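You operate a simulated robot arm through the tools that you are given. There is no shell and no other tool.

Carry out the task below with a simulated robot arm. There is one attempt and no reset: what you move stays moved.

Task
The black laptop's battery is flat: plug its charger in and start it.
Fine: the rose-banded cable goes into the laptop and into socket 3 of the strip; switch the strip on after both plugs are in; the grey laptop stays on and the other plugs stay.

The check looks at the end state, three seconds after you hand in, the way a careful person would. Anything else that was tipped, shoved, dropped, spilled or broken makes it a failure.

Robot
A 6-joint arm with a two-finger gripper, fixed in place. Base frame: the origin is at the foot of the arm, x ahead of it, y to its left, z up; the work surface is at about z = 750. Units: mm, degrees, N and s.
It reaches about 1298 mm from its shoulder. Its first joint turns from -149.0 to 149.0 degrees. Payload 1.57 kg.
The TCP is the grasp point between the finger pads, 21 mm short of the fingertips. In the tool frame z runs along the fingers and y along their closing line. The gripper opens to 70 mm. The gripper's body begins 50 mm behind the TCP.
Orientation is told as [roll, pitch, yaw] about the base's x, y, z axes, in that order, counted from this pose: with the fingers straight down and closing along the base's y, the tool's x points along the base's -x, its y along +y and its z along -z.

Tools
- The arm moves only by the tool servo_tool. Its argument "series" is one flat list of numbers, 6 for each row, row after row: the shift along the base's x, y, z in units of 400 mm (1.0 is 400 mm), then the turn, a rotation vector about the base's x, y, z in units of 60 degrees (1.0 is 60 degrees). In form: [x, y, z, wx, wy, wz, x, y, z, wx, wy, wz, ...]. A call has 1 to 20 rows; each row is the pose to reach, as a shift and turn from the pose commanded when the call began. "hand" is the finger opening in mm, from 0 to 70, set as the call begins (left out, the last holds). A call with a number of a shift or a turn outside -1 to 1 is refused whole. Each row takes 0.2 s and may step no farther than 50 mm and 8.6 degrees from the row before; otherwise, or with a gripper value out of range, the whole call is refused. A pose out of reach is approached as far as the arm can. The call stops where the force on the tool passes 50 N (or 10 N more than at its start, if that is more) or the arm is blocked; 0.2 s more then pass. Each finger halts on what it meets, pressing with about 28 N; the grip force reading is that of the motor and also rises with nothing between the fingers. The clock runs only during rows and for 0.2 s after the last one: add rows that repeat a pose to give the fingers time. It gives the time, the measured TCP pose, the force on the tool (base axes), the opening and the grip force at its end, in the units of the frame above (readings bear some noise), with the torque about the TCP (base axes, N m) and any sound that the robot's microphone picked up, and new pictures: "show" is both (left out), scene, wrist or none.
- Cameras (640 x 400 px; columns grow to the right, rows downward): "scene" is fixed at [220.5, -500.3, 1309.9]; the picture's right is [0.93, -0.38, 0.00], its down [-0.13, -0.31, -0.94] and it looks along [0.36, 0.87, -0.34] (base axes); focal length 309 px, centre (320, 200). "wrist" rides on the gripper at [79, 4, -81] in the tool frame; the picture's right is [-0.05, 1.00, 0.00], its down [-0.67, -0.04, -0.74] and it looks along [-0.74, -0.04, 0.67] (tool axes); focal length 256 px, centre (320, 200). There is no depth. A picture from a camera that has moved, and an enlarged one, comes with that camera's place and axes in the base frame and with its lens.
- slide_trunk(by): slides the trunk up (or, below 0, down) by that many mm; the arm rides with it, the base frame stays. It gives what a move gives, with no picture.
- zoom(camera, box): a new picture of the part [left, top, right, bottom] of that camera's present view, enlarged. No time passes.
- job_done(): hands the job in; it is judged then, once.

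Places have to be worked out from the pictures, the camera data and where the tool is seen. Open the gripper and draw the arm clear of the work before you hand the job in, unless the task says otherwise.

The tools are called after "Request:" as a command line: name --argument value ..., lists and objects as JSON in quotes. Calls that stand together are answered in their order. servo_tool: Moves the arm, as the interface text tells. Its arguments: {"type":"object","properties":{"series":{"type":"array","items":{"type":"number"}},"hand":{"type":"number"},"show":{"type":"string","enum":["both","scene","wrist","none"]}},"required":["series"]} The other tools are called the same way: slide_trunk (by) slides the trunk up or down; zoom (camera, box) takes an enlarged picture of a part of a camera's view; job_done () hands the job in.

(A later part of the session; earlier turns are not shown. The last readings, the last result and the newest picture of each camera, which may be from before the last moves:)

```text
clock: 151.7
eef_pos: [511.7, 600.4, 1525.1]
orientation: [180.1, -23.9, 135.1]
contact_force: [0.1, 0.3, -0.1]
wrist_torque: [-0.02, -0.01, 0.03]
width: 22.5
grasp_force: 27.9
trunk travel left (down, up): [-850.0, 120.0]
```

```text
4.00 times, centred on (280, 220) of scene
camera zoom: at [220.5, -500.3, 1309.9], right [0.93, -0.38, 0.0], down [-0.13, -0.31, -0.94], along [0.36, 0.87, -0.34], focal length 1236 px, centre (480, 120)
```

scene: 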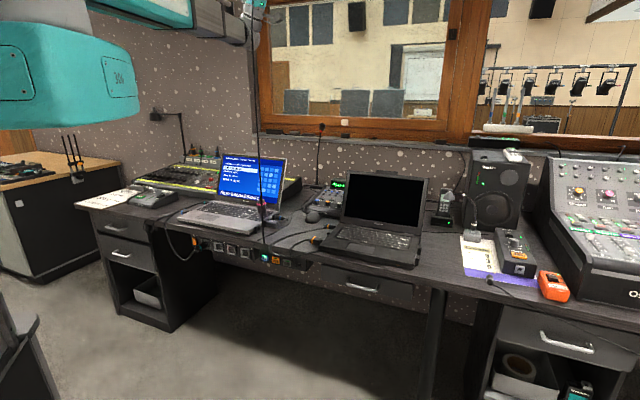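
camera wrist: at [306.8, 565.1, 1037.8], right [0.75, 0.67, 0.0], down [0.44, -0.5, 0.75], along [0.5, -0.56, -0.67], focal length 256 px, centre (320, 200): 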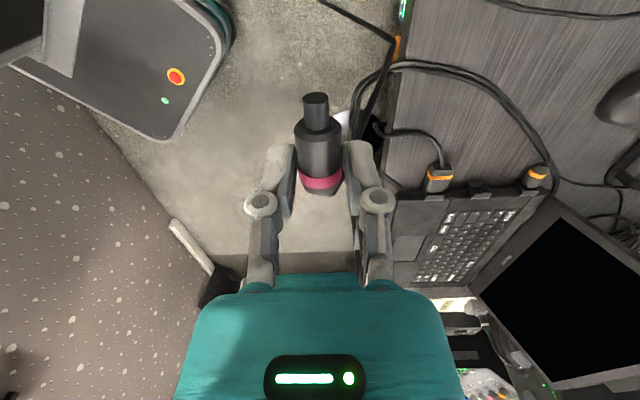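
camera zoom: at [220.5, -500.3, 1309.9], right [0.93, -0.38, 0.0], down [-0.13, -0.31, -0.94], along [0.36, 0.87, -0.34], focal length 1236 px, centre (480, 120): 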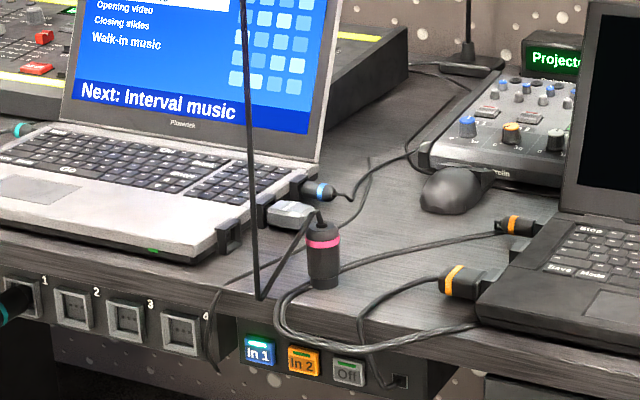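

The mains plug has landed and stands upright on its nose near (491, 555). Now I can deal with the small plug while I hold it. I'll tilt the hand back to vertical.

Request:
servo_tool --series '[0, 0, 0, 0.071, 0.071, 0, 0, 0, 0, 0.141, 0.141, 0, 0, 0, 0, 0.212, 0.212, 0, 0, 0, 0, 0.283, 0.283, 0, 0, 0, 0, 0.354, 0.354, 0, 0, 0, 0, 0.424, 0.424, 0]' --show "none"

Request:
servo_tool --series '[0, 0, 0, 0.088, 0.088, 0, 0, 0, 0, 0.176, 0.176, 0, 0, 0, 0, 0.264, 0.264, 0, 0, 0, 0, 0.352, 0.352, 0, 0, 0, 0, 0.44, 0.44, 0, 0, 0, 0, 0.528, 0.528, 0, 0, 0, 0, 0.616, 0.616, 0, 0, 0, 0, 0.707, 0.707, 0]' --show "none"

Request:
servo_tool --series '[0, 0, 0, 0.088, 0.088, 0, 0, 0, 0, 0.176, 0.176, 0, 0, 0, 0, 0.264, 0.264, 0, 0, 0, 0, 0.352, 0.352, 0, 0, 0, 0, 0.44, 0.44, 0, 0, 0, 0, 0.528, 0.528, 0, 0, 0, 0, 0.616, 0.616, 0, 0, 0, 0, 0.702, 0.702, 0, 0, 0, 0, 0.702, 0.702, 0]'

Request:
zoom --camera "scene" --box '[200, 170, 360, 270]'

```text
clock: 153.1
eef_pos: [510.6, 600.6, 1447.9]
orientation: [179.9, -60.1, 135.2]
contact_force: [-1.4, -0.4, -0.3]
wrist_torque: [0.01, -0.02, 0.03]
width: 22.8
grasp_force: 28.0
out of reach, approached as far as the arm can: row 1, 2, 3, 4, 5, 6
trunk travel left (down, up): [-850.0, 120.0]
```

```text
clock: 154.9
eef_pos: [508.4, 605.0, 1261.9]
orientation: [0.2, -60.0, -45.4]
contact_force: [-1.2, 0.7, 0.0]
wrist_torque: [0.0, -0.02, -0.03]
width: 22.6
grasp_force: 28.1
out of reach, approached as far as the arm can: row 1, 2, 3, 4, 5, 6, 7, 8
trunk travel left (down, up): [-850.0, 120.0]
```

```text
clock: 156.9
eef_pos: [509.3, 599.4, 1168.7]
orientation: [0.1, -0.3, -45.1]
contact_force: [-0.2, 0.5, 0.7]
wrist_torque: [0.01, -0.02, 0.01]
width: 22.7
grasp_force: 27.8
out of reach, approached as far as the arm can: row 1, 2, 3, 4, 5, 6, 7, 8, 9
trunk travel left (down, up): [-850.0, 120.0]
camera wrist: at [457.5, 657.8, 1248.0], right [0.75, 0.67, 0.0], down [0.44, -0.49, 0.75], along [0.5, -0.56, -0.66], focal length 256 px, centre (320, 200)
```

scene: 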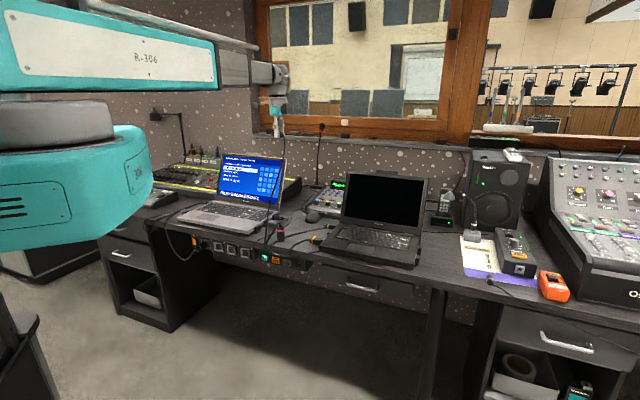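
wrist: 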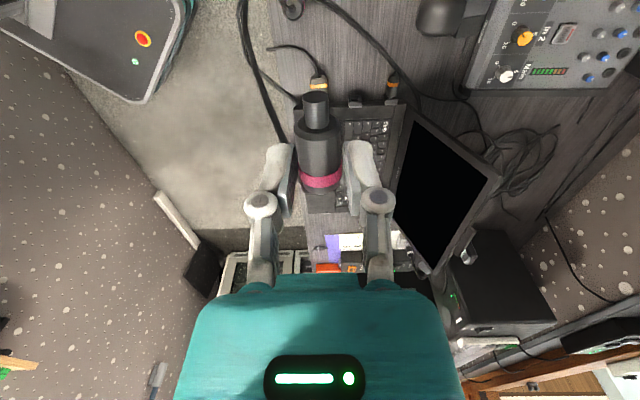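

```text
4.00 times, centred on (280, 220) of scene
camera zoom: at [220.5, -500.3, 1309.9], right [0.93, -0.38, 0.0], down [-0.13, -0.31, -0.94], along [0.36, 0.87, -0.34], focal length 1236 px, centre (480, 120)
```

zoom: 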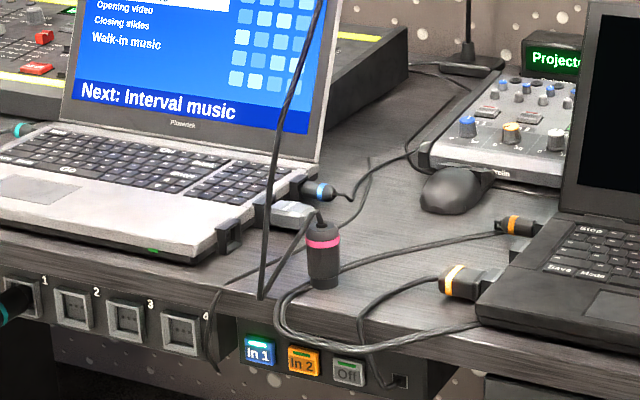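

The mains plug stands still. I'll turn the hand 180° (to yaw 135) so the small plug's tip points at the laptop's left side.

Request:
servo_tool --series '[0.02, 0, 0, 0, 0, 0.125, 0.04, 0, 0, 0, 0, 0.25, 0.06, 0, 0, 0, 0, 0.375, 0.08, 0, 0, 0, 0, 0.5, 0.1, 0, 0, 0, 0, 0.625, 0.12, 0, 0, 0, 0, 0.75, 0.14, 0, 0, 0, 0, 0.875, 0.16, 0, 0, 0, 0, 1.0]' --show "none"

Request:
servo_tool --series '[0.015, -0.007, 0, 0, 0, 0.125, 0.03, -0.015, 0, 0, 0, 0.25, 0.045, -0.022, 0, 0, 0, 0.375, 0.06, -0.03, 0, 0, 0, 0.5, 0.075, -0.037, 0, 0, 0, 0.625, 0.09, -0.045, 0, 0, 0, 0.75, 0.105, -0.052, 0, 0, 0, 0.875, 0.117, -0.0625, 0, 0, 0, 1.0]' --show "none"

Request:
servo_tool --series '[0, 0, 0, 0, 0, 0.125, 0, 0, 0, 0, 0, 0.25, 0, 0, 0, 0, 0, 0.375, 0, 0, 0, 0, 0, 0.5, 0, 0, 0, 0, 0, 0.625, 0, 0, 0, 0, 0, 0.75, 0, 0, 0, 0, 0, 0.875, 0, 0, 0, 0, 0, 1.0, 0, 0, 0, 0, 0, 1.0]'

```text
clock: 158.7
eef_pos: [578.7, 597.3, 1169.3]
orientation: [0.0, -0.5, 15.0]
contact_force: [0.3, 0.4, -0.2]
wrist_torque: [0.01, 0.01, -0.01]
width: 22.5
grasp_force: 27.9
trunk travel left (down, up): [-850.0, 120.0]
```

```text
clock: 160.5
eef_pos: [623.6, 572.2, 1167.4]
orientation: [0.0, -0.5, 75.0]
contact_force: [0.8, -0.4, -0.1]
wrist_torque: [-0.01, 0.01, -0.02]
width: 22.6
grasp_force: 27.9
trunk travel left (down, up): [-850.0, 120.0]
```

```text
clock: 162.5
eef_pos: [623.2, 571.5, 1169.2]
orientation: [0.1, -0.5, 135.0]
contact_force: [1.1, -0.4, -0.2]
wrist_torque: [0.01, 0.0, 0.01]
width: 22.6
grasp_force: 28.1
trunk travel left (down, up): [-850.0, 120.0]
camera wrist: at [677.8, 510.8, 1247.9], right [-0.74, -0.67, 0.0], down [-0.44, 0.49, 0.75], along [-0.5, 0.56, -0.66], focal length 256 px, centre (320, 200)
```

scene: 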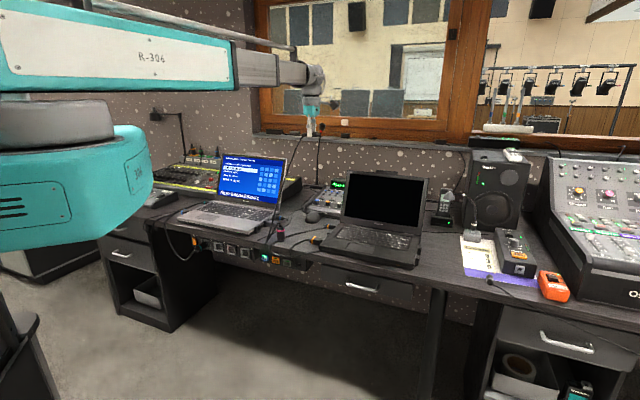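
wrist: 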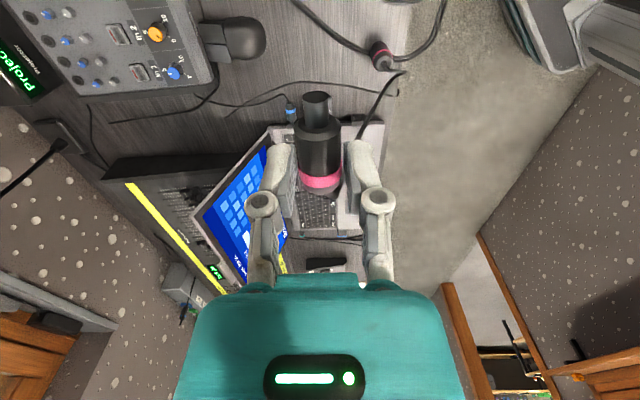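

Yaw 135 is reachable. Triangulating my earlier views puts the jack opening at (675, 520, 762.5), facing squarely left. The held plug is already in line with it, so I'll lower toward jack height in stages.

Request:
slide_trunk --by -300

Request:
servo_tool --series '[0, 0, 0, 0, 0, 0]'

Request:
zoom --camera "scene" --box '[260, 180, 380, 255]'

```text
clock: 165.5
eef_pos: [623.7, 572.1, 869.0]
orientation: [0.1, -0.5, 134.8]
contact_force: [0.5, -0.4, -0.4]
wrist_torque: [0.02, 0.0, 0.02]
width: 22.5
grasp_force: 28.0
trunk travel left (down, up): [-550.0, 420.0]
```

```text
clock: 165.9
eef_pos: [623.7, 572.1, 869.1]
orientation: [0.2, -0.5, 134.7]
contact_force: [-0.6, -0.6, -0.6]
wrist_torque: [-0.01, 0.0, -0.01]
width: 22.6
grasp_force: 28.7
trunk travel left (down, up): [-550.0, 420.0]
camera wrist: at [677.7, 510.7, 947.9], right [-0.75, -0.67, 0.0], down [-0.44, 0.49, 0.75], along [-0.5, 0.56, -0.66], focal length 256 px, centre (320, 200)
```

scene: 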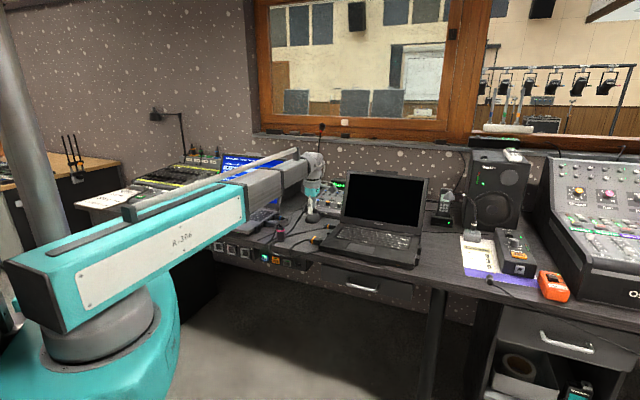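
wrist: 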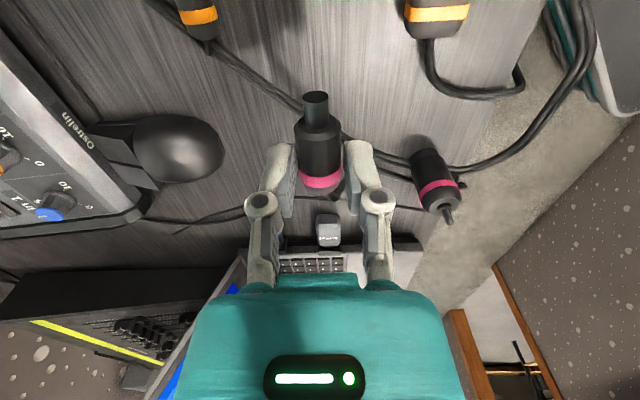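

```text
5.33 times, centred on (320, 218) of scene
camera zoom: at [220.5, -500.3, 1309.9], right [0.93, -0.38, 0.0], down [-0.13, -0.31, -0.94], along [0.36, 0.87, -0.34], focal length 1648 px, centre (320, 107)
```

zoom: 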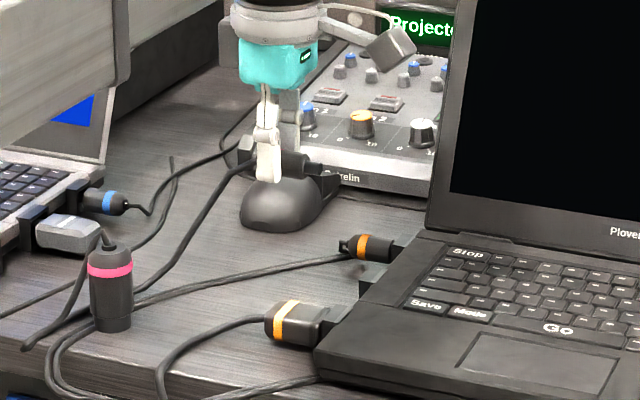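

The path is clear, so I'll lower to jack height.

Request:
slide_trunk --by -94

Request:
servo_tool --series '[0, 0, 0, 0, 0, 0]'

Request:
zoom --camera "scene" --box '[290, 205, 354, 245]'

Request:
zoom --camera "wrist" --box '[220, 0, 420, 125]'

```text
clock: 167.1
eef_pos: [623.5, 572.3, 774.1]
orientation: [0.1, -0.6, 134.8]
contact_force: [0.2, 0.6, -0.8]
wrist_torque: [-0.01, 0.0, 0.02]
width: 22.5
grasp_force: 28.3
trunk travel left (down, up): [-456.0, 514.0]
```

```text
clock: 167.5
eef_pos: [624.7, 571.7, 775.5]
orientation: [0.0, -0.5, 134.9]
contact_force: [-0.2, 0.5, -0.6]
wrist_torque: [0.0, -0.01, -0.02]
width: 23.0
grasp_force: 28.4
trunk travel left (down, up): [-456.0, 514.0]
camera wrist: at [677.7, 510.7, 853.9], right [-0.75, -0.67, 0.0], down [-0.44, 0.49, 0.75], along [-0.5, 0.56, -0.66], focal length 256 px, centre (320, 200)
```

scene: 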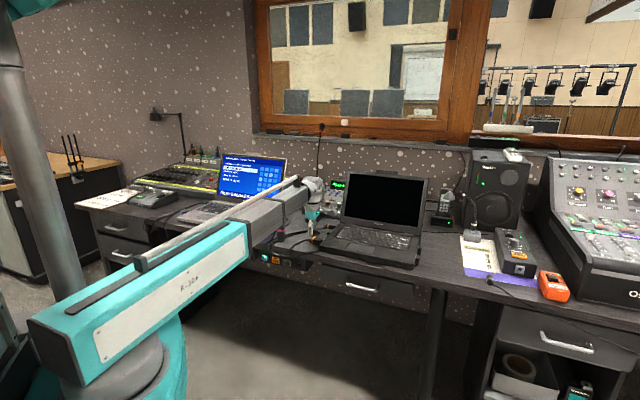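
wrist: 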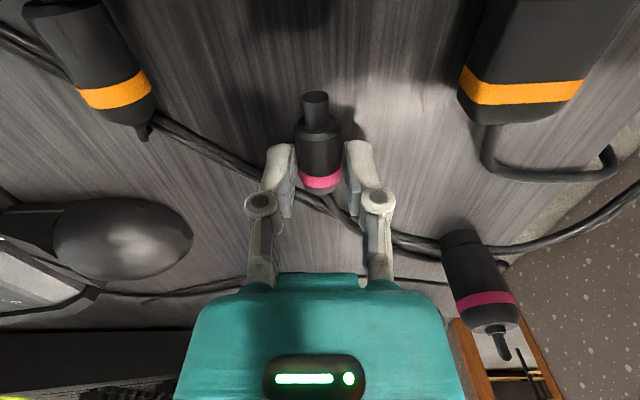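

```text
10.00 times, centred on (322, 225) of scene
camera zoom: at [220.5, -500.3, 1309.9], right [0.93, -0.38, 0.0], down [-0.13, -0.31, -0.94], along [0.36, 0.87, -0.34], focal length 3090 px, centre (300, -50)
```

zoom: 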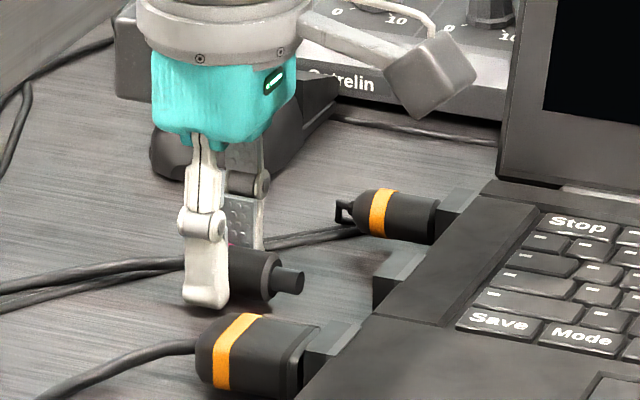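

```text
3.20 times, centred on (320, 62) of wrist
camera zoom: at [677.7, 510.7, 853.9], right [-0.75, -0.67, 0.0], down [-0.44, 0.49, 0.75], along [-0.5, 0.56, -0.66], focal length 819 px, centre (320, 640)
```

zoom: 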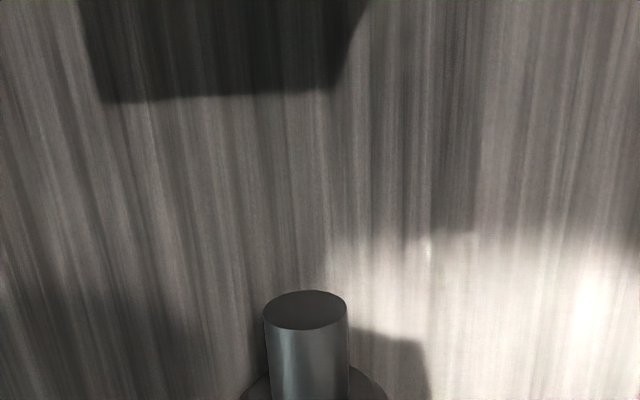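

The tip lines up with the jack block in the scene view. I'll advance 30 mm to bring the tip to the opening.

Request:
servo_tool --series '[0.0177, -0.0177, 0, 0, 0, 0, 0.0354, -0.0354, 0, 0, 0, 0, 0.053, -0.053, 0, 0, 0, 0, 0.053, -0.053, 0, 0, 0, 0]'

Request:
zoom --camera "scene" --box '[298, 210, 346, 240]'

Request:
zoom --camera "wrist" --box '[240, 20, 400, 120]'

```text
clock: 168.5
eef_pos: [645.9, 549.4, 774.3]
orientation: [0.1, -0.5, 135.0]
contact_force: [-1.8, -0.9, 0.0]
wrist_torque: [0.05, 0.02, 0.04]
width: 22.4
grasp_force: 28.0
trunk travel left (down, up): [-456.0, 514.0]
camera wrist: at [699.5, 489.2, 853.9], right [-0.75, -0.67, 0.0], down [-0.44, 0.49, 0.75], along [-0.5, 0.56, -0.66], focal length 256 px, centre (320, 200)
```

scene: 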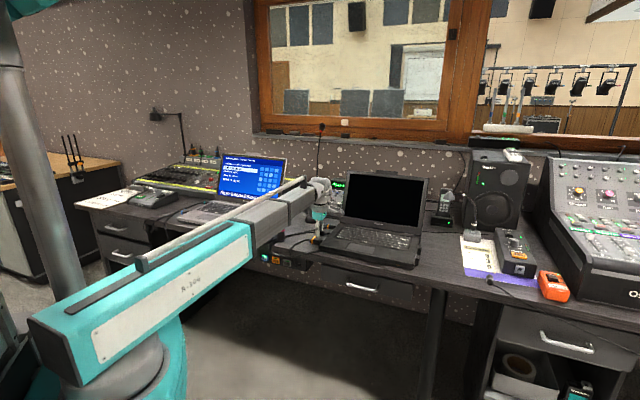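
wrist: 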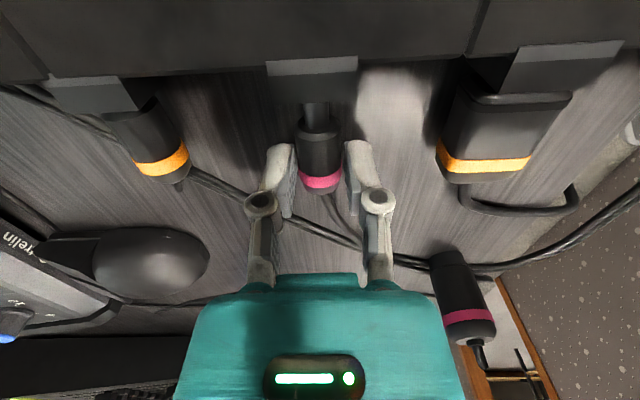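

```text
13.33 times, centred on (322, 225) of scene
camera zoom: at [220.5, -500.3, 1309.9], right [0.93, -0.38, 0.0], down [-0.13, -0.31, -0.94], along [0.36, 0.87, -0.34], focal length 4120 px, centre (293, -133)
```

zoom: 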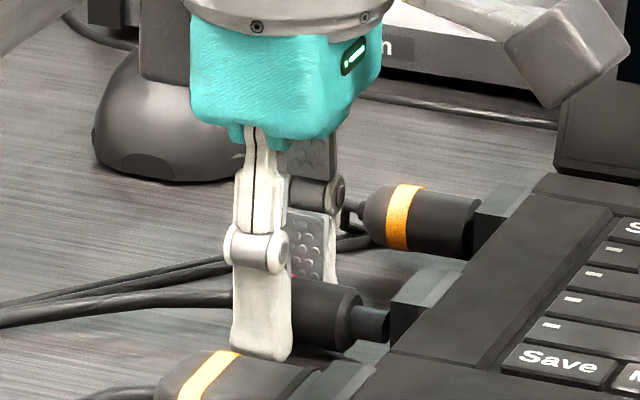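

```text
4.00 times, centred on (320, 70) of wrist
camera zoom: at [699.5, 489.2, 853.9], right [-0.75, -0.67, 0.0], down [-0.44, 0.49, 0.75], along [-0.5, 0.56, -0.66], focal length 1024 px, centre (320, 720)
```

zoom: 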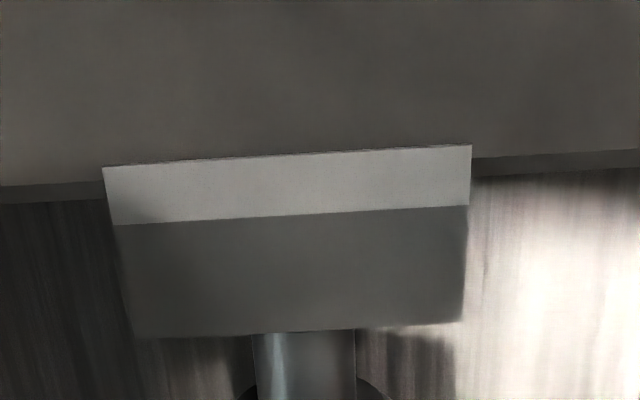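

The tip is right at the opening and aligned within a fraction of a millimetre laterally. I'll push in gently and listen for a click.

Request:
servo_tool --series '[0.0088, -0.0088, 0, 0, 0, 0, 0.0142, -0.0142, 0, 0, 0, 0, 0.0195, -0.0195, 0, 0, 0, 0, 0.0248, -0.0248, 0, 0, 0, 0]'

Request:
zoom --camera "scene" --box '[298, 210, 346, 240]'

Request:
zoom --camera "wrist" --box '[240, 60, 400, 160]'

```text
clock: 169.5
eef_pos: [652.7, 543.0, 775.9]
orientation: [0.0, -0.7, 134.9]
contact_force: [-13.8, 15.5, 10.5]
wrist_torque: [0.04, 0.01, 0.01]
width: 22.9
grasp_force: 27.9
trunk travel left (down, up): [-456.0, 514.0]
camera wrist: at [706.9, 481.4, 854.7], right [-0.74, -0.67, 0.0], down [-0.44, 0.49, 0.75], along [-0.5, 0.56, -0.66], focal length 256 px, centre (320, 200)
```

scene: 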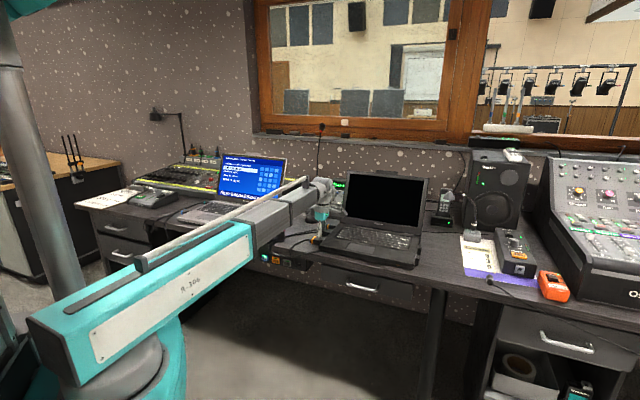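
wrist: 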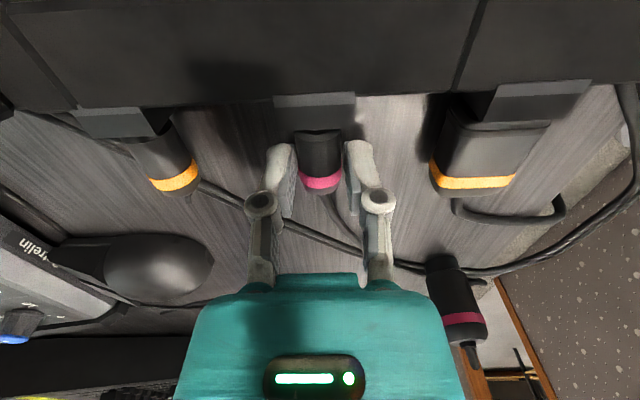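

```text
13.33 times, centred on (322, 225) of scene
camera zoom: at [220.5, -500.3, 1309.9], right [0.93, -0.38, 0.0], down [-0.13, -0.31, -0.94], along [0.36, 0.87, -0.34], focal length 4120 px, centre (293, -133)
```

zoom: 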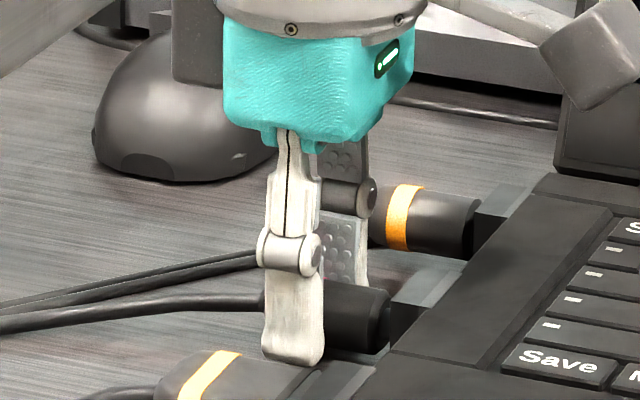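

```text
4.00 times, centred on (320, 110) of wrist
camera zoom: at [706.9, 481.4, 854.7], right [-0.74, -0.67, 0.0], down [-0.44, 0.49, 0.75], along [-0.5, 0.56, -0.66], focal length 1024 px, centre (320, 560)
```

zoom: 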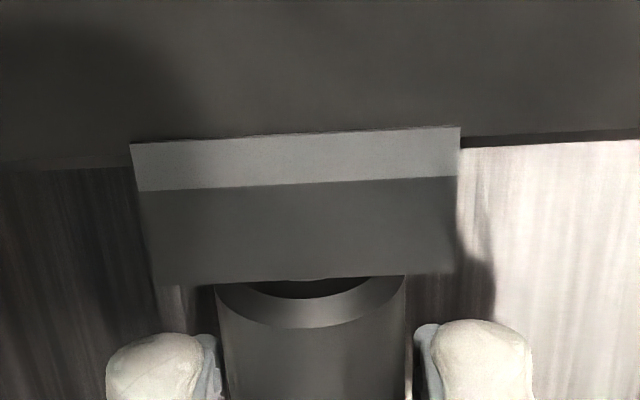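

The nose is mostly in, with 20 N axial and 10 N upward, which suggests it's riding slightly low. I'll raise 2 mm and push on.

Request:
slide_trunk --by 2

Request:
servo_tool --series '[0.007, -0.007, 0, 0, 0, 0, 0.014, -0.014, 0, 0, 0, 0, 0.014, -0.014, 0, 0, 0, 0]'

Request:
zoom --camera "wrist" --box '[240, 60, 400, 160]'

Request:
zoom --camera "scene" --box '[298, 210, 346, 240]'

```text
clock: 170.1
eef_pos: [655.4, 540.8, 775.5]
orientation: [0.1, -0.5, 134.7]
contact_force: [-7.9, 3.7, -9.6]
wrist_torque: [0.18, 0.2, -0.03]
width: 22.7
grasp_force: 28.0
trunk travel left (down, up): [-458.0, 512.0]
```

```text
clock: 170.9
eef_pos: [662.3, 534.4, 776.0]
orientation: [0.0, -0.5, 134.8]
contact_force: [0.2, 0.4, -8.8]
wrist_torque: [0.06, 0.05, 0.16]
width: 22.5
grasp_force: 27.7
trunk travel left (down, up): [-458.0, 512.0]
camera wrist: at [715.6, 473.6, 855.3], right [-0.75, -0.67, 0.0], down [-0.44, 0.49, 0.75], along [-0.5, 0.56, -0.66], focal length 256 px, centre (320, 200)
```

scene: 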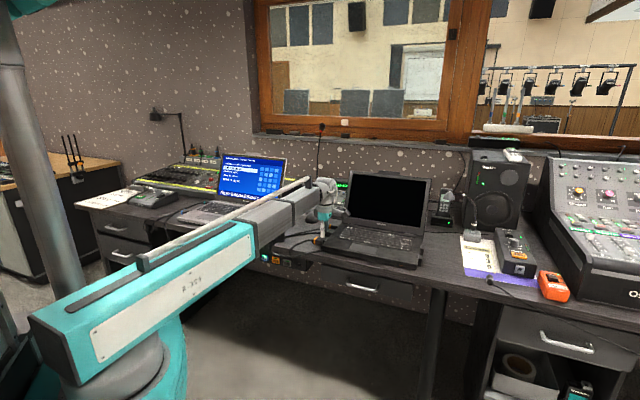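
wrist: 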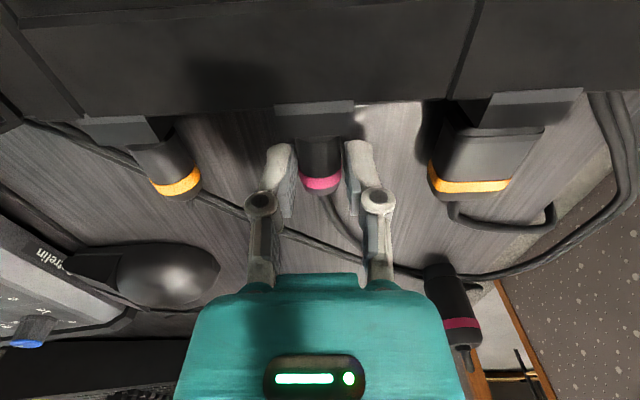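

```text
4.00 times, centred on (320, 110) of wrist
camera zoom: at [715.6, 473.6, 855.3], right [-0.75, -0.67, 0.0], down [-0.44, 0.49, 0.75], along [-0.5, 0.56, -0.66], focal length 1024 px, centre (320, 560)
```

zoom: 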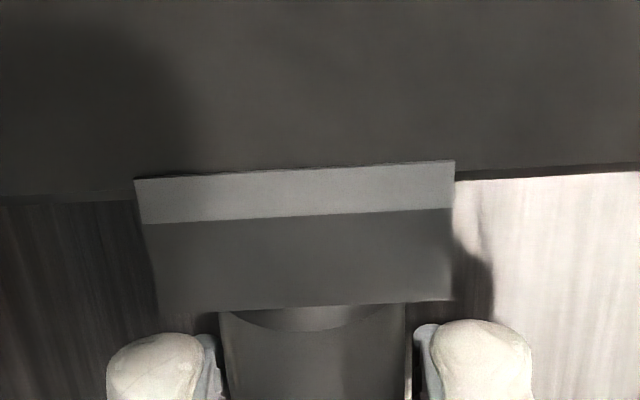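

```text
13.33 times, centred on (322, 225) of scene
camera zoom: at [220.5, -500.3, 1309.9], right [0.93, -0.38, 0.0], down [-0.13, -0.31, -0.94], along [0.36, 0.87, -0.34], focal length 4120 px, centre (293, -133)
```

zoom: 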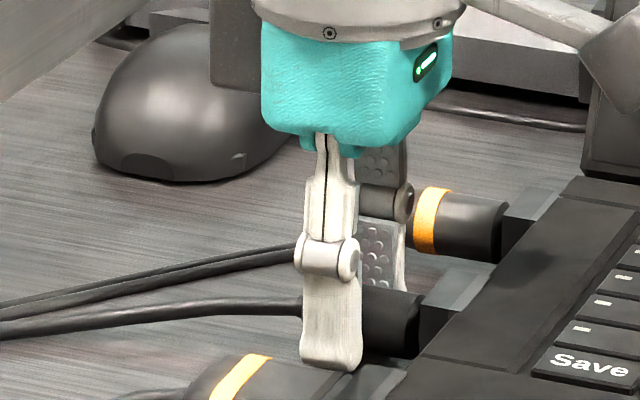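

The plug has gone flush, but the laptop slid about 9–10 mm under my push, so I must stop pushing. The plug is clearly captured, with vertical stress of about -9 N. I'll ease the trunk down 1.5 mm and then release.

Request:
slide_trunk --by -1.5

Request:
servo_tool --series '[0, 0, 0, 0, 0, 0, 0, 0, 0, 0, 0, 0, 0, 0, 0, 0, 0, 0]' --hand 36

Request:
zoom --camera "wrist" --box '[220, 60, 420, 185]'

Request:
zoom --camera "scene" --box '[298, 210, 346, 240]'

```text
clock: 171.4
eef_pos: [661.7, 535.0, 775.1]
orientation: [0.0, -0.4, 134.8]
contact_force: [8.8, 2.0, 9.1]
wrist_torque: [-0.29, -0.39, 0.13]
width: 22.7
grasp_force: 27.6
trunk travel left (down, up): [-456.0, 514.0]
```

```text
clock: 172.2
eef_pos: [659.9, 533.7, 776.0]
orientation: [0.1, -0.4, 134.7]
contact_force: [-0.2, 0.8, -0.1]
wrist_torque: [0.0, -0.04, 0.02]
width: 36.1
grasp_force: 0.0
trunk travel left (down, up): [-456.0, 514.0]
camera wrist: at [714.6, 473.4, 854.4], right [-0.75, -0.67, 0.0], down [-0.44, 0.49, 0.75], along [-0.5, 0.56, -0.66], focal length 256 px, centre (320, 200)
```

scene: 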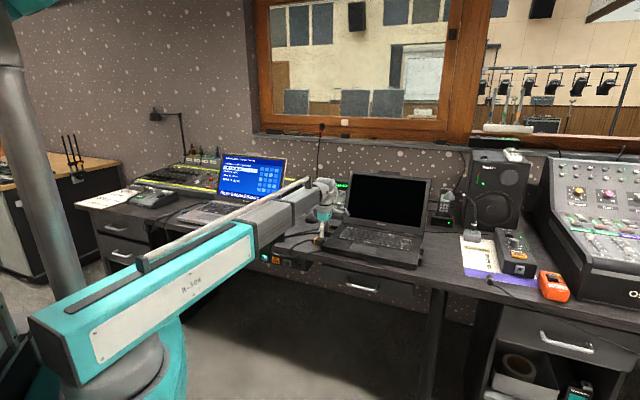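
wrist: 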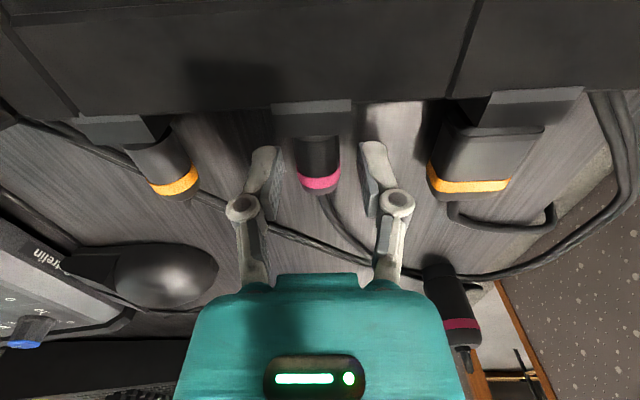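

```text
3.20 times, centred on (320, 122) of wrist
camera zoom: at [714.6, 473.4, 854.4], right [-0.75, -0.67, 0.0], down [-0.44, 0.49, 0.75], along [-0.5, 0.56, -0.66], focal length 819 px, centre (320, 448)
```

zoom: 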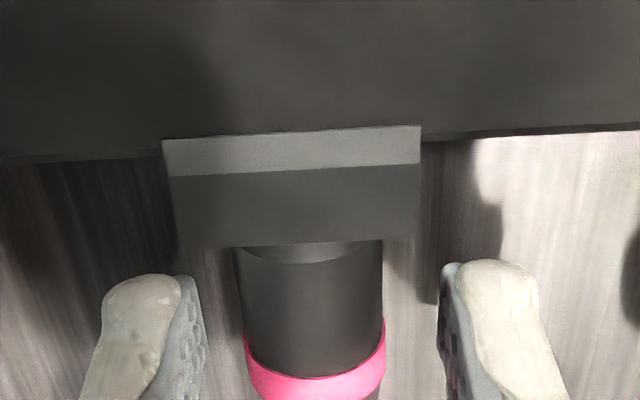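

```text
13.33 times, centred on (322, 225) of scene
camera zoom: at [220.5, -500.3, 1309.9], right [0.93, -0.38, 0.0], down [-0.13, -0.31, -0.94], along [0.36, 0.87, -0.34], focal length 4120 px, centre (293, -133)
```

zoom: 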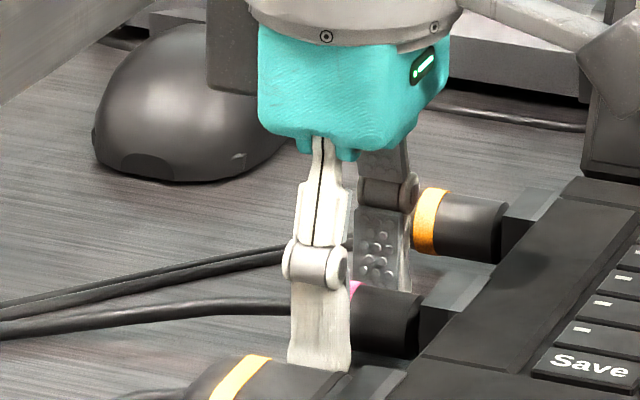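

The plug stays put after release. I'll compare its seating with the neighbouring audio plug.

Request:
zoom --camera "wrist" --box '[60, 90, 220, 190]'

Request:
zoom --camera "wrist" --box '[256, 85, 384, 165]'

Request:
zoom --camera "scene" --box '[314, 215, 346, 235]'

```text
4.00 times, centred on (140, 140) of wrist
camera zoom: at [714.6, 473.4, 854.4], right [-0.75, -0.67, 0.0], down [-0.44, 0.49, 0.75], along [-0.5, 0.56, -0.66], focal length 1024 px, centre (1040, 440)
```

zoom: 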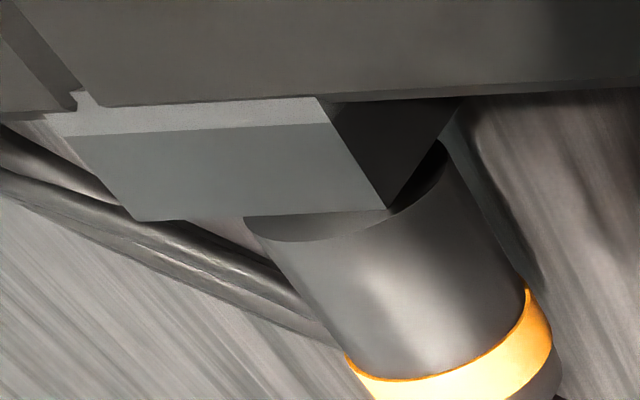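

```text
5.00 times, centred on (320, 125) of wrist
camera zoom: at [714.6, 473.4, 854.4], right [-0.75, -0.67, 0.0], down [-0.44, 0.49, 0.75], along [-0.5, 0.56, -0.66], focal length 1280 px, centre (320, 575)
```

zoom: 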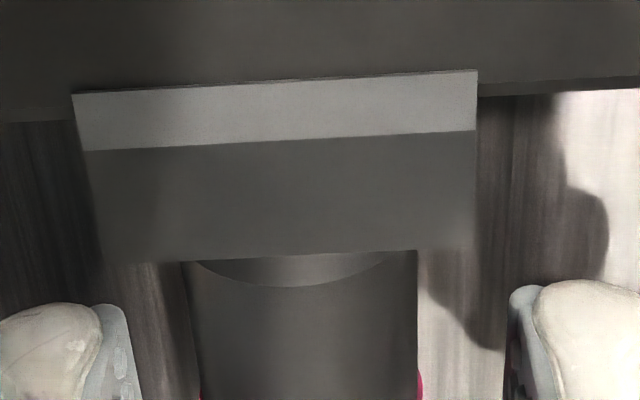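

```text
16.00 times, centred on (330, 225) of scene
camera zoom: at [220.5, -500.3, 1309.9], right [0.93, -0.38, 0.0], down [-0.13, -0.31, -0.94], along [0.36, 0.87, -0.34], focal length 4944 px, centre (160, -200)
```

zoom: 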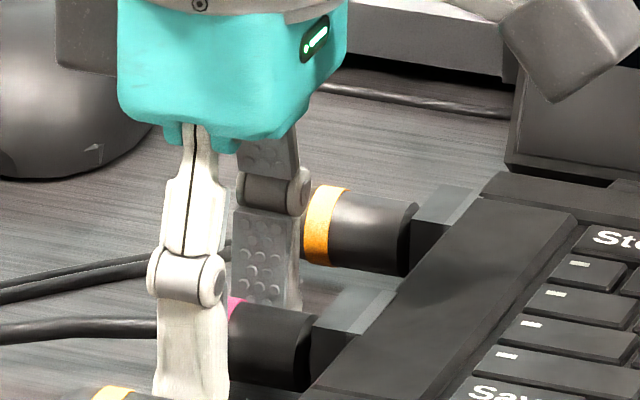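

The audio plug shows the same crescent at its collar, so the rose plug is seated like its neighbour. I'll lift the hand clear and go look at the upright mains plug.

Request:
slide_trunk --by 110

Request:
servo_tool --series '[-0.03, -0.01, 0, 0, 0, -0.125, -0.06, -0.02, 0, 0, 0, -0.25, -0.09, -0.03, 0, 0, 0, -0.375, -0.12, -0.04, 0, 0, 0, -0.5, -0.16, -0.055, 0, 0, 0, -0.625, -0.2, -0.07, 0, 0, 0, -0.75, -0.24, -0.085, 0, 0, 0, -0.875, -0.29, -0.1, 0, 0, 0, -1.0]' --hand 70 --show "none"

Request:
servo_tool --series '[-0.015, -0.01, 0, 0, 0, -0.125, -0.03, -0.02, 0, 0, 0, -0.25, -0.045, -0.03, 0, 0, 0, -0.375, -0.06, -0.04, 0, 0, 0, -0.495, -0.06, -0.04, 0, 0, 0, -0.495]'

Request:
zoom --camera "scene" --box '[250, 195, 378, 275]'

```text
clock: 173.6
eef_pos: [661.0, 534.7, 885.8]
orientation: [0.1, -0.5, 134.9]
contact_force: [-0.1, 0.0, 0.3]
wrist_torque: [0.0, -0.01, 0.03]
width: 35.9
grasp_force: 0.0
trunk travel left (down, up): [-566.0, 403.0]
```

```text
clock: 175.4
eef_pos: [544.2, 494.6, 884.5]
orientation: [0.0, -0.6, 74.7]
contact_force: [0.1, -0.3, 0.5]
wrist_torque: [-0.02, 0.02, -0.03]
width: 70.1
grasp_force: 0.1
trunk travel left (down, up): [-566.0, 403.0]
```

```text
clock: 176.6
eef_pos: [521.7, 478.0, 885.5]
orientation: [0.0, -0.6, 45.0]
contact_force: [0.1, 0.6, 0.4]
wrist_torque: [0.02, -0.02, 0.01]
width: 69.8
grasp_force: 0.0
trunk travel left (down, up): [-566.0, 403.0]
camera wrist: at [462.8, 423.3, 964.4], right [-0.67, 0.74, 0.0], down [0.49, 0.44, 0.75], along [0.56, 0.5, -0.66], focal length 256 px, centre (320, 200)
```

scene: 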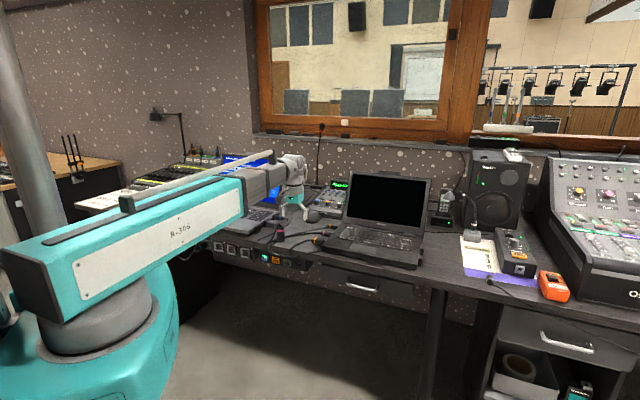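
wrist: 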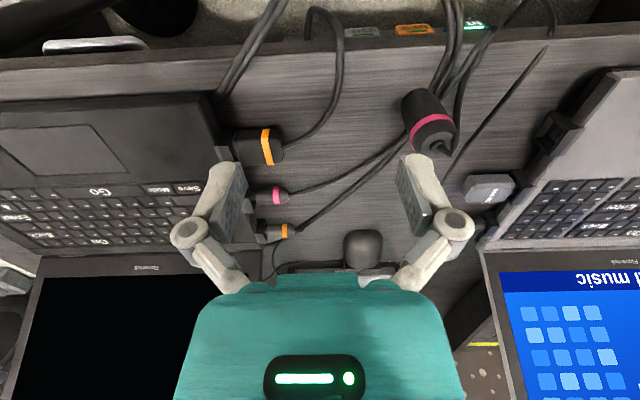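

```text
5.00 times, centred on (314, 235) of scene
camera zoom: at [220.5, -500.3, 1309.9], right [0.93, -0.38, 0.0], down [-0.13, -0.31, -0.94], along [0.36, 0.87, -0.34], focal length 1545 px, centre (350, 25)
```

zoom: 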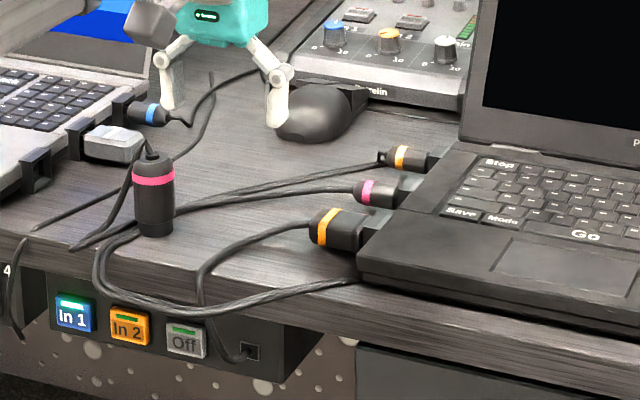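

The small plug stays in the laptop, and the mains plug still stands near (487, 553). I'll correct the 0.6° tilt and move directly above it.

Request:
servo_tool --series '[-0.03, 0.0625, 0, -0.004, 0.004, 0, -0.06, 0.125, 0, -0.007, 0.007, 0, -0.0868, 0.1875, 0, -0.007, 0.007, 0, -0.0868, 0.1875, 0, -0.007, 0.007, 0]'

Request:
zoom --camera "wrist" --box '[220, 60, 420, 185]'

```text
clock: 177.6
eef_pos: [486.5, 553.1, 885.7]
orientation: [-0.1, 0.0, 45.2]
contact_force: [-0.4, 0.6, 0.1]
wrist_torque: [0.01, -0.04, -0.02]
width: 70.1
grasp_force: 0.0
trunk travel left (down, up): [-566.0, 403.0]
camera wrist: at [428.6, 498.3, 965.2], right [-0.67, 0.74, 0.0], down [0.5, 0.45, 0.74], along [0.55, 0.5, -0.67], focal length 256 px, centre (320, 200)
```

scene: 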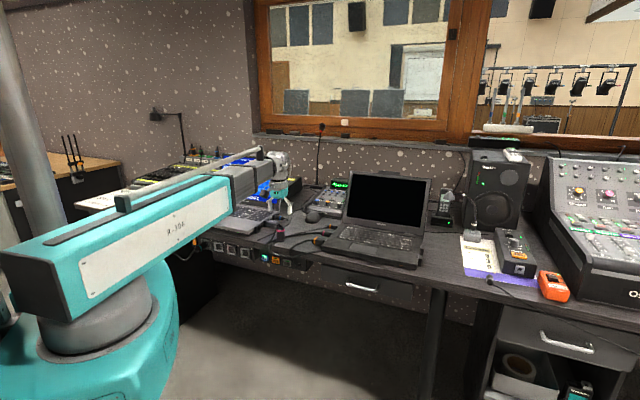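
wrist: 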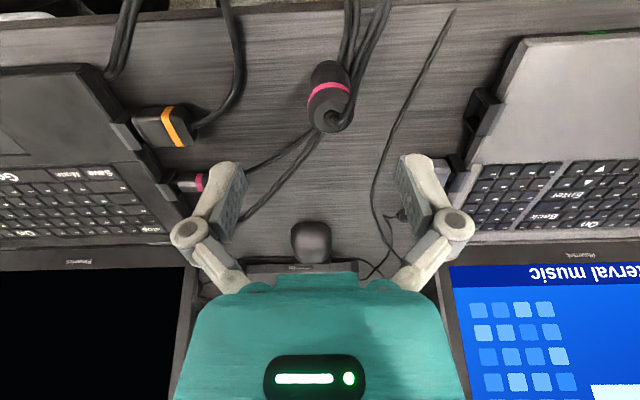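

```text
3.20 times, centred on (320, 122) of wrist
camera zoom: at [428.6, 498.3, 965.2], right [-0.67, 0.74, 0.0], down [0.5, 0.45, 0.74], along [0.55, 0.5, -0.67], focal length 819 px, centre (320, 448)
```

zoom: 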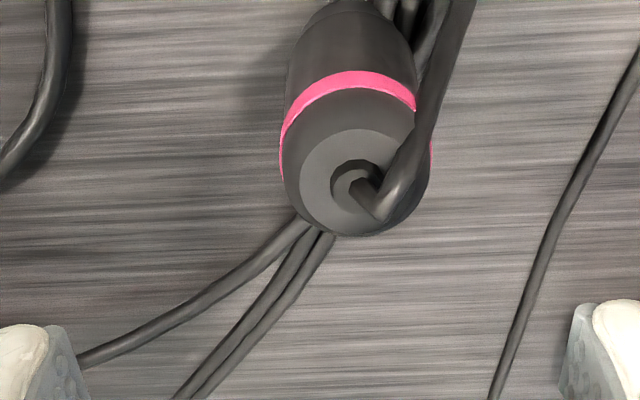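

The plug's centre is about 9 mm ahead and 7 mm left of my TCP. I'll correct, lower partway, and recheck.

Request:
servo_tool --series '[0.0041, 0.029, 0, 0, 0, 0, 0.0041, 0.029, 0, 0, 0, 0]' --show "none"

Request:
slide_trunk --by -42

Request:
zoom --camera "wrist" --box '[200, 60, 440, 210]'

Request:
zoom --camera "scene" --box '[250, 195, 330, 245]'

```text
clock: 178.2
eef_pos: [488.9, 564.4, 885.3]
orientation: [0.1, 0.1, 45.1]
contact_force: [-0.4, -0.2, -0.1]
wrist_torque: [0.04, 0.01, -0.04]
width: 70.0
grasp_force: 0.1
trunk travel left (down, up): [-566.0, 403.0]
```

```text
clock: 179.0
eef_pos: [489.0, 565.4, 841.9]
orientation: [0.0, 0.0, 45.1]
contact_force: [-0.9, -0.6, 0.4]
wrist_torque: [0.0, 0.0, 0.01]
width: 69.9
grasp_force: 0.1
trunk travel left (down, up): [-524.0, 446.0]
```

```text
2.67 times, centred on (320, 135) of wrist
camera zoom: at [430.5, 510.1, 923.2], right [-0.67, 0.74, 0.0], down [0.5, 0.45, 0.74], along [0.55, 0.5, -0.67], focal length 683 px, centre (320, 373)
```

zoom: 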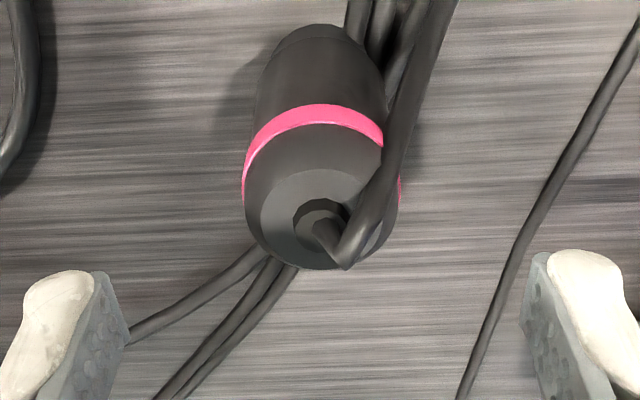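

```text
8.00 times, centred on (290, 220) of scene
camera zoom: at [220.5, -500.3, 1309.9], right [0.93, -0.38, 0.0], down [-0.13, -0.31, -0.94], along [0.36, 0.87, -0.34], focal length 2472 px, centre (560, 40)
```

zoom: 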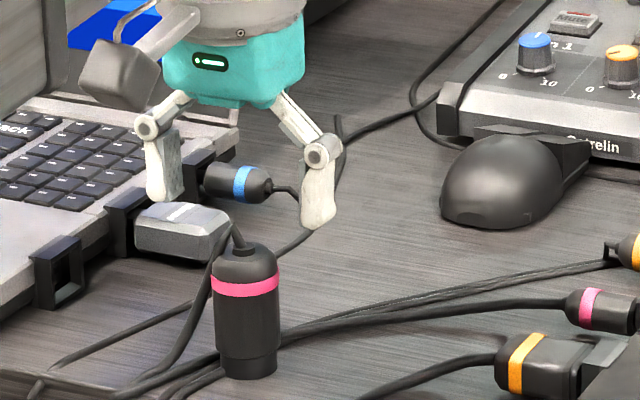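

It's centred within about 2 mm. I'll lower to z≈791 (fingertips 19 mm above the desk) and grip the upright plug.

Request:
slide_trunk --by -51

Request:
servo_tool --series '[0, 0, 0, 0, 0, 0, 0, 0, 0, 0, 0, 0, 0, 0, 0, 0, 0, 0, 0, 0, 0, 0, 0, 0, 0, 0, 0, 0, 0, 0, 0, 0, 0, 0, 0, 0]' --hand 10

Request:
zoom --camera "wrist" --box '[200, 60, 440, 210]'

Request:
zoom --camera "scene" --box '[250, 195, 330, 245]'

```text
clock: 180.0
eef_pos: [488.8, 564.4, 792.9]
orientation: [0.0, 0.1, 45.2]
contact_force: [0.0, 0.0, 0.3]
wrist_torque: [0.03, 0.04, -0.01]
width: 70.0
grasp_force: 0.0
trunk travel left (down, up): [-474.0, 496.0]
```

```text
clock: 181.4
eef_pos: [489.3, 564.1, 792.0]
orientation: [0.0, 0.1, 45.1]
contact_force: [-0.4, 1.4, 4.3]
wrist_torque: [-0.02, 0.0, -0.03]
width: 37.3
grasp_force: 27.8
trunk travel left (down, up): [-474.0, 496.0]
camera wrist: at [430.4, 510.0, 872.5], right [-0.67, 0.74, 0.0], down [0.5, 0.45, 0.74], along [0.55, 0.5, -0.67], focal length 256 px, centre (320, 200)
```

scene: 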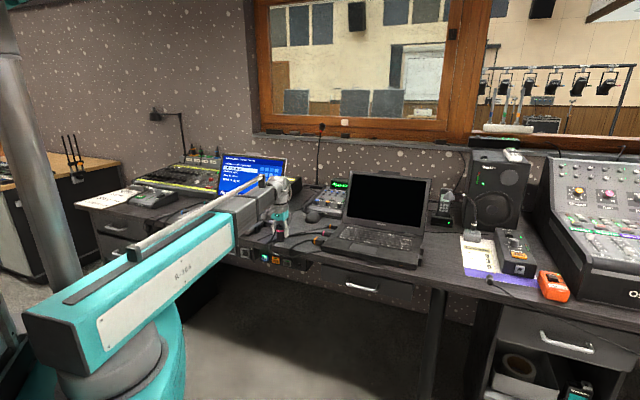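
wrist: 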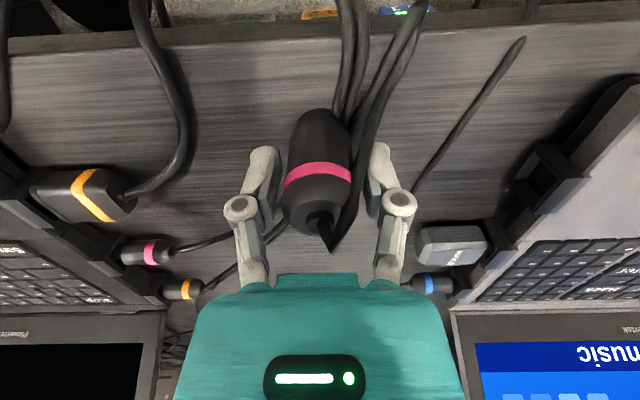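

```text
2.67 times, centred on (320, 135) of wrist
camera zoom: at [430.4, 510.0, 872.5], right [-0.67, 0.74, 0.0], down [0.5, 0.45, 0.74], along [0.55, 0.5, -0.67], focal length 683 px, centre (320, 373)
```

zoom: 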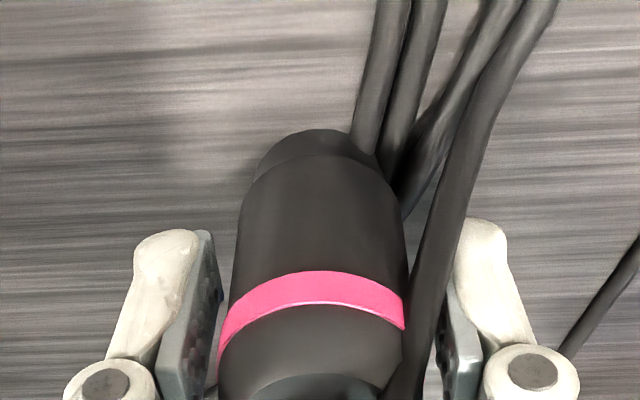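

```text
8.00 times, centred on (290, 220) of scene
camera zoom: at [220.5, -500.3, 1309.9], right [0.93, -0.38, 0.0], down [-0.13, -0.31, -0.94], along [0.36, 0.87, -0.34], focal length 2472 px, centre (560, 40)
```

zoom: 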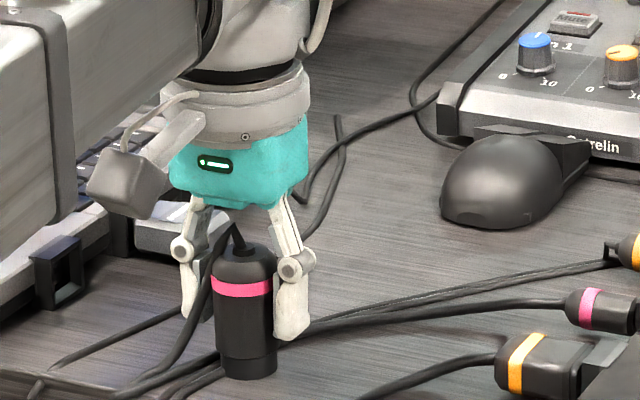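

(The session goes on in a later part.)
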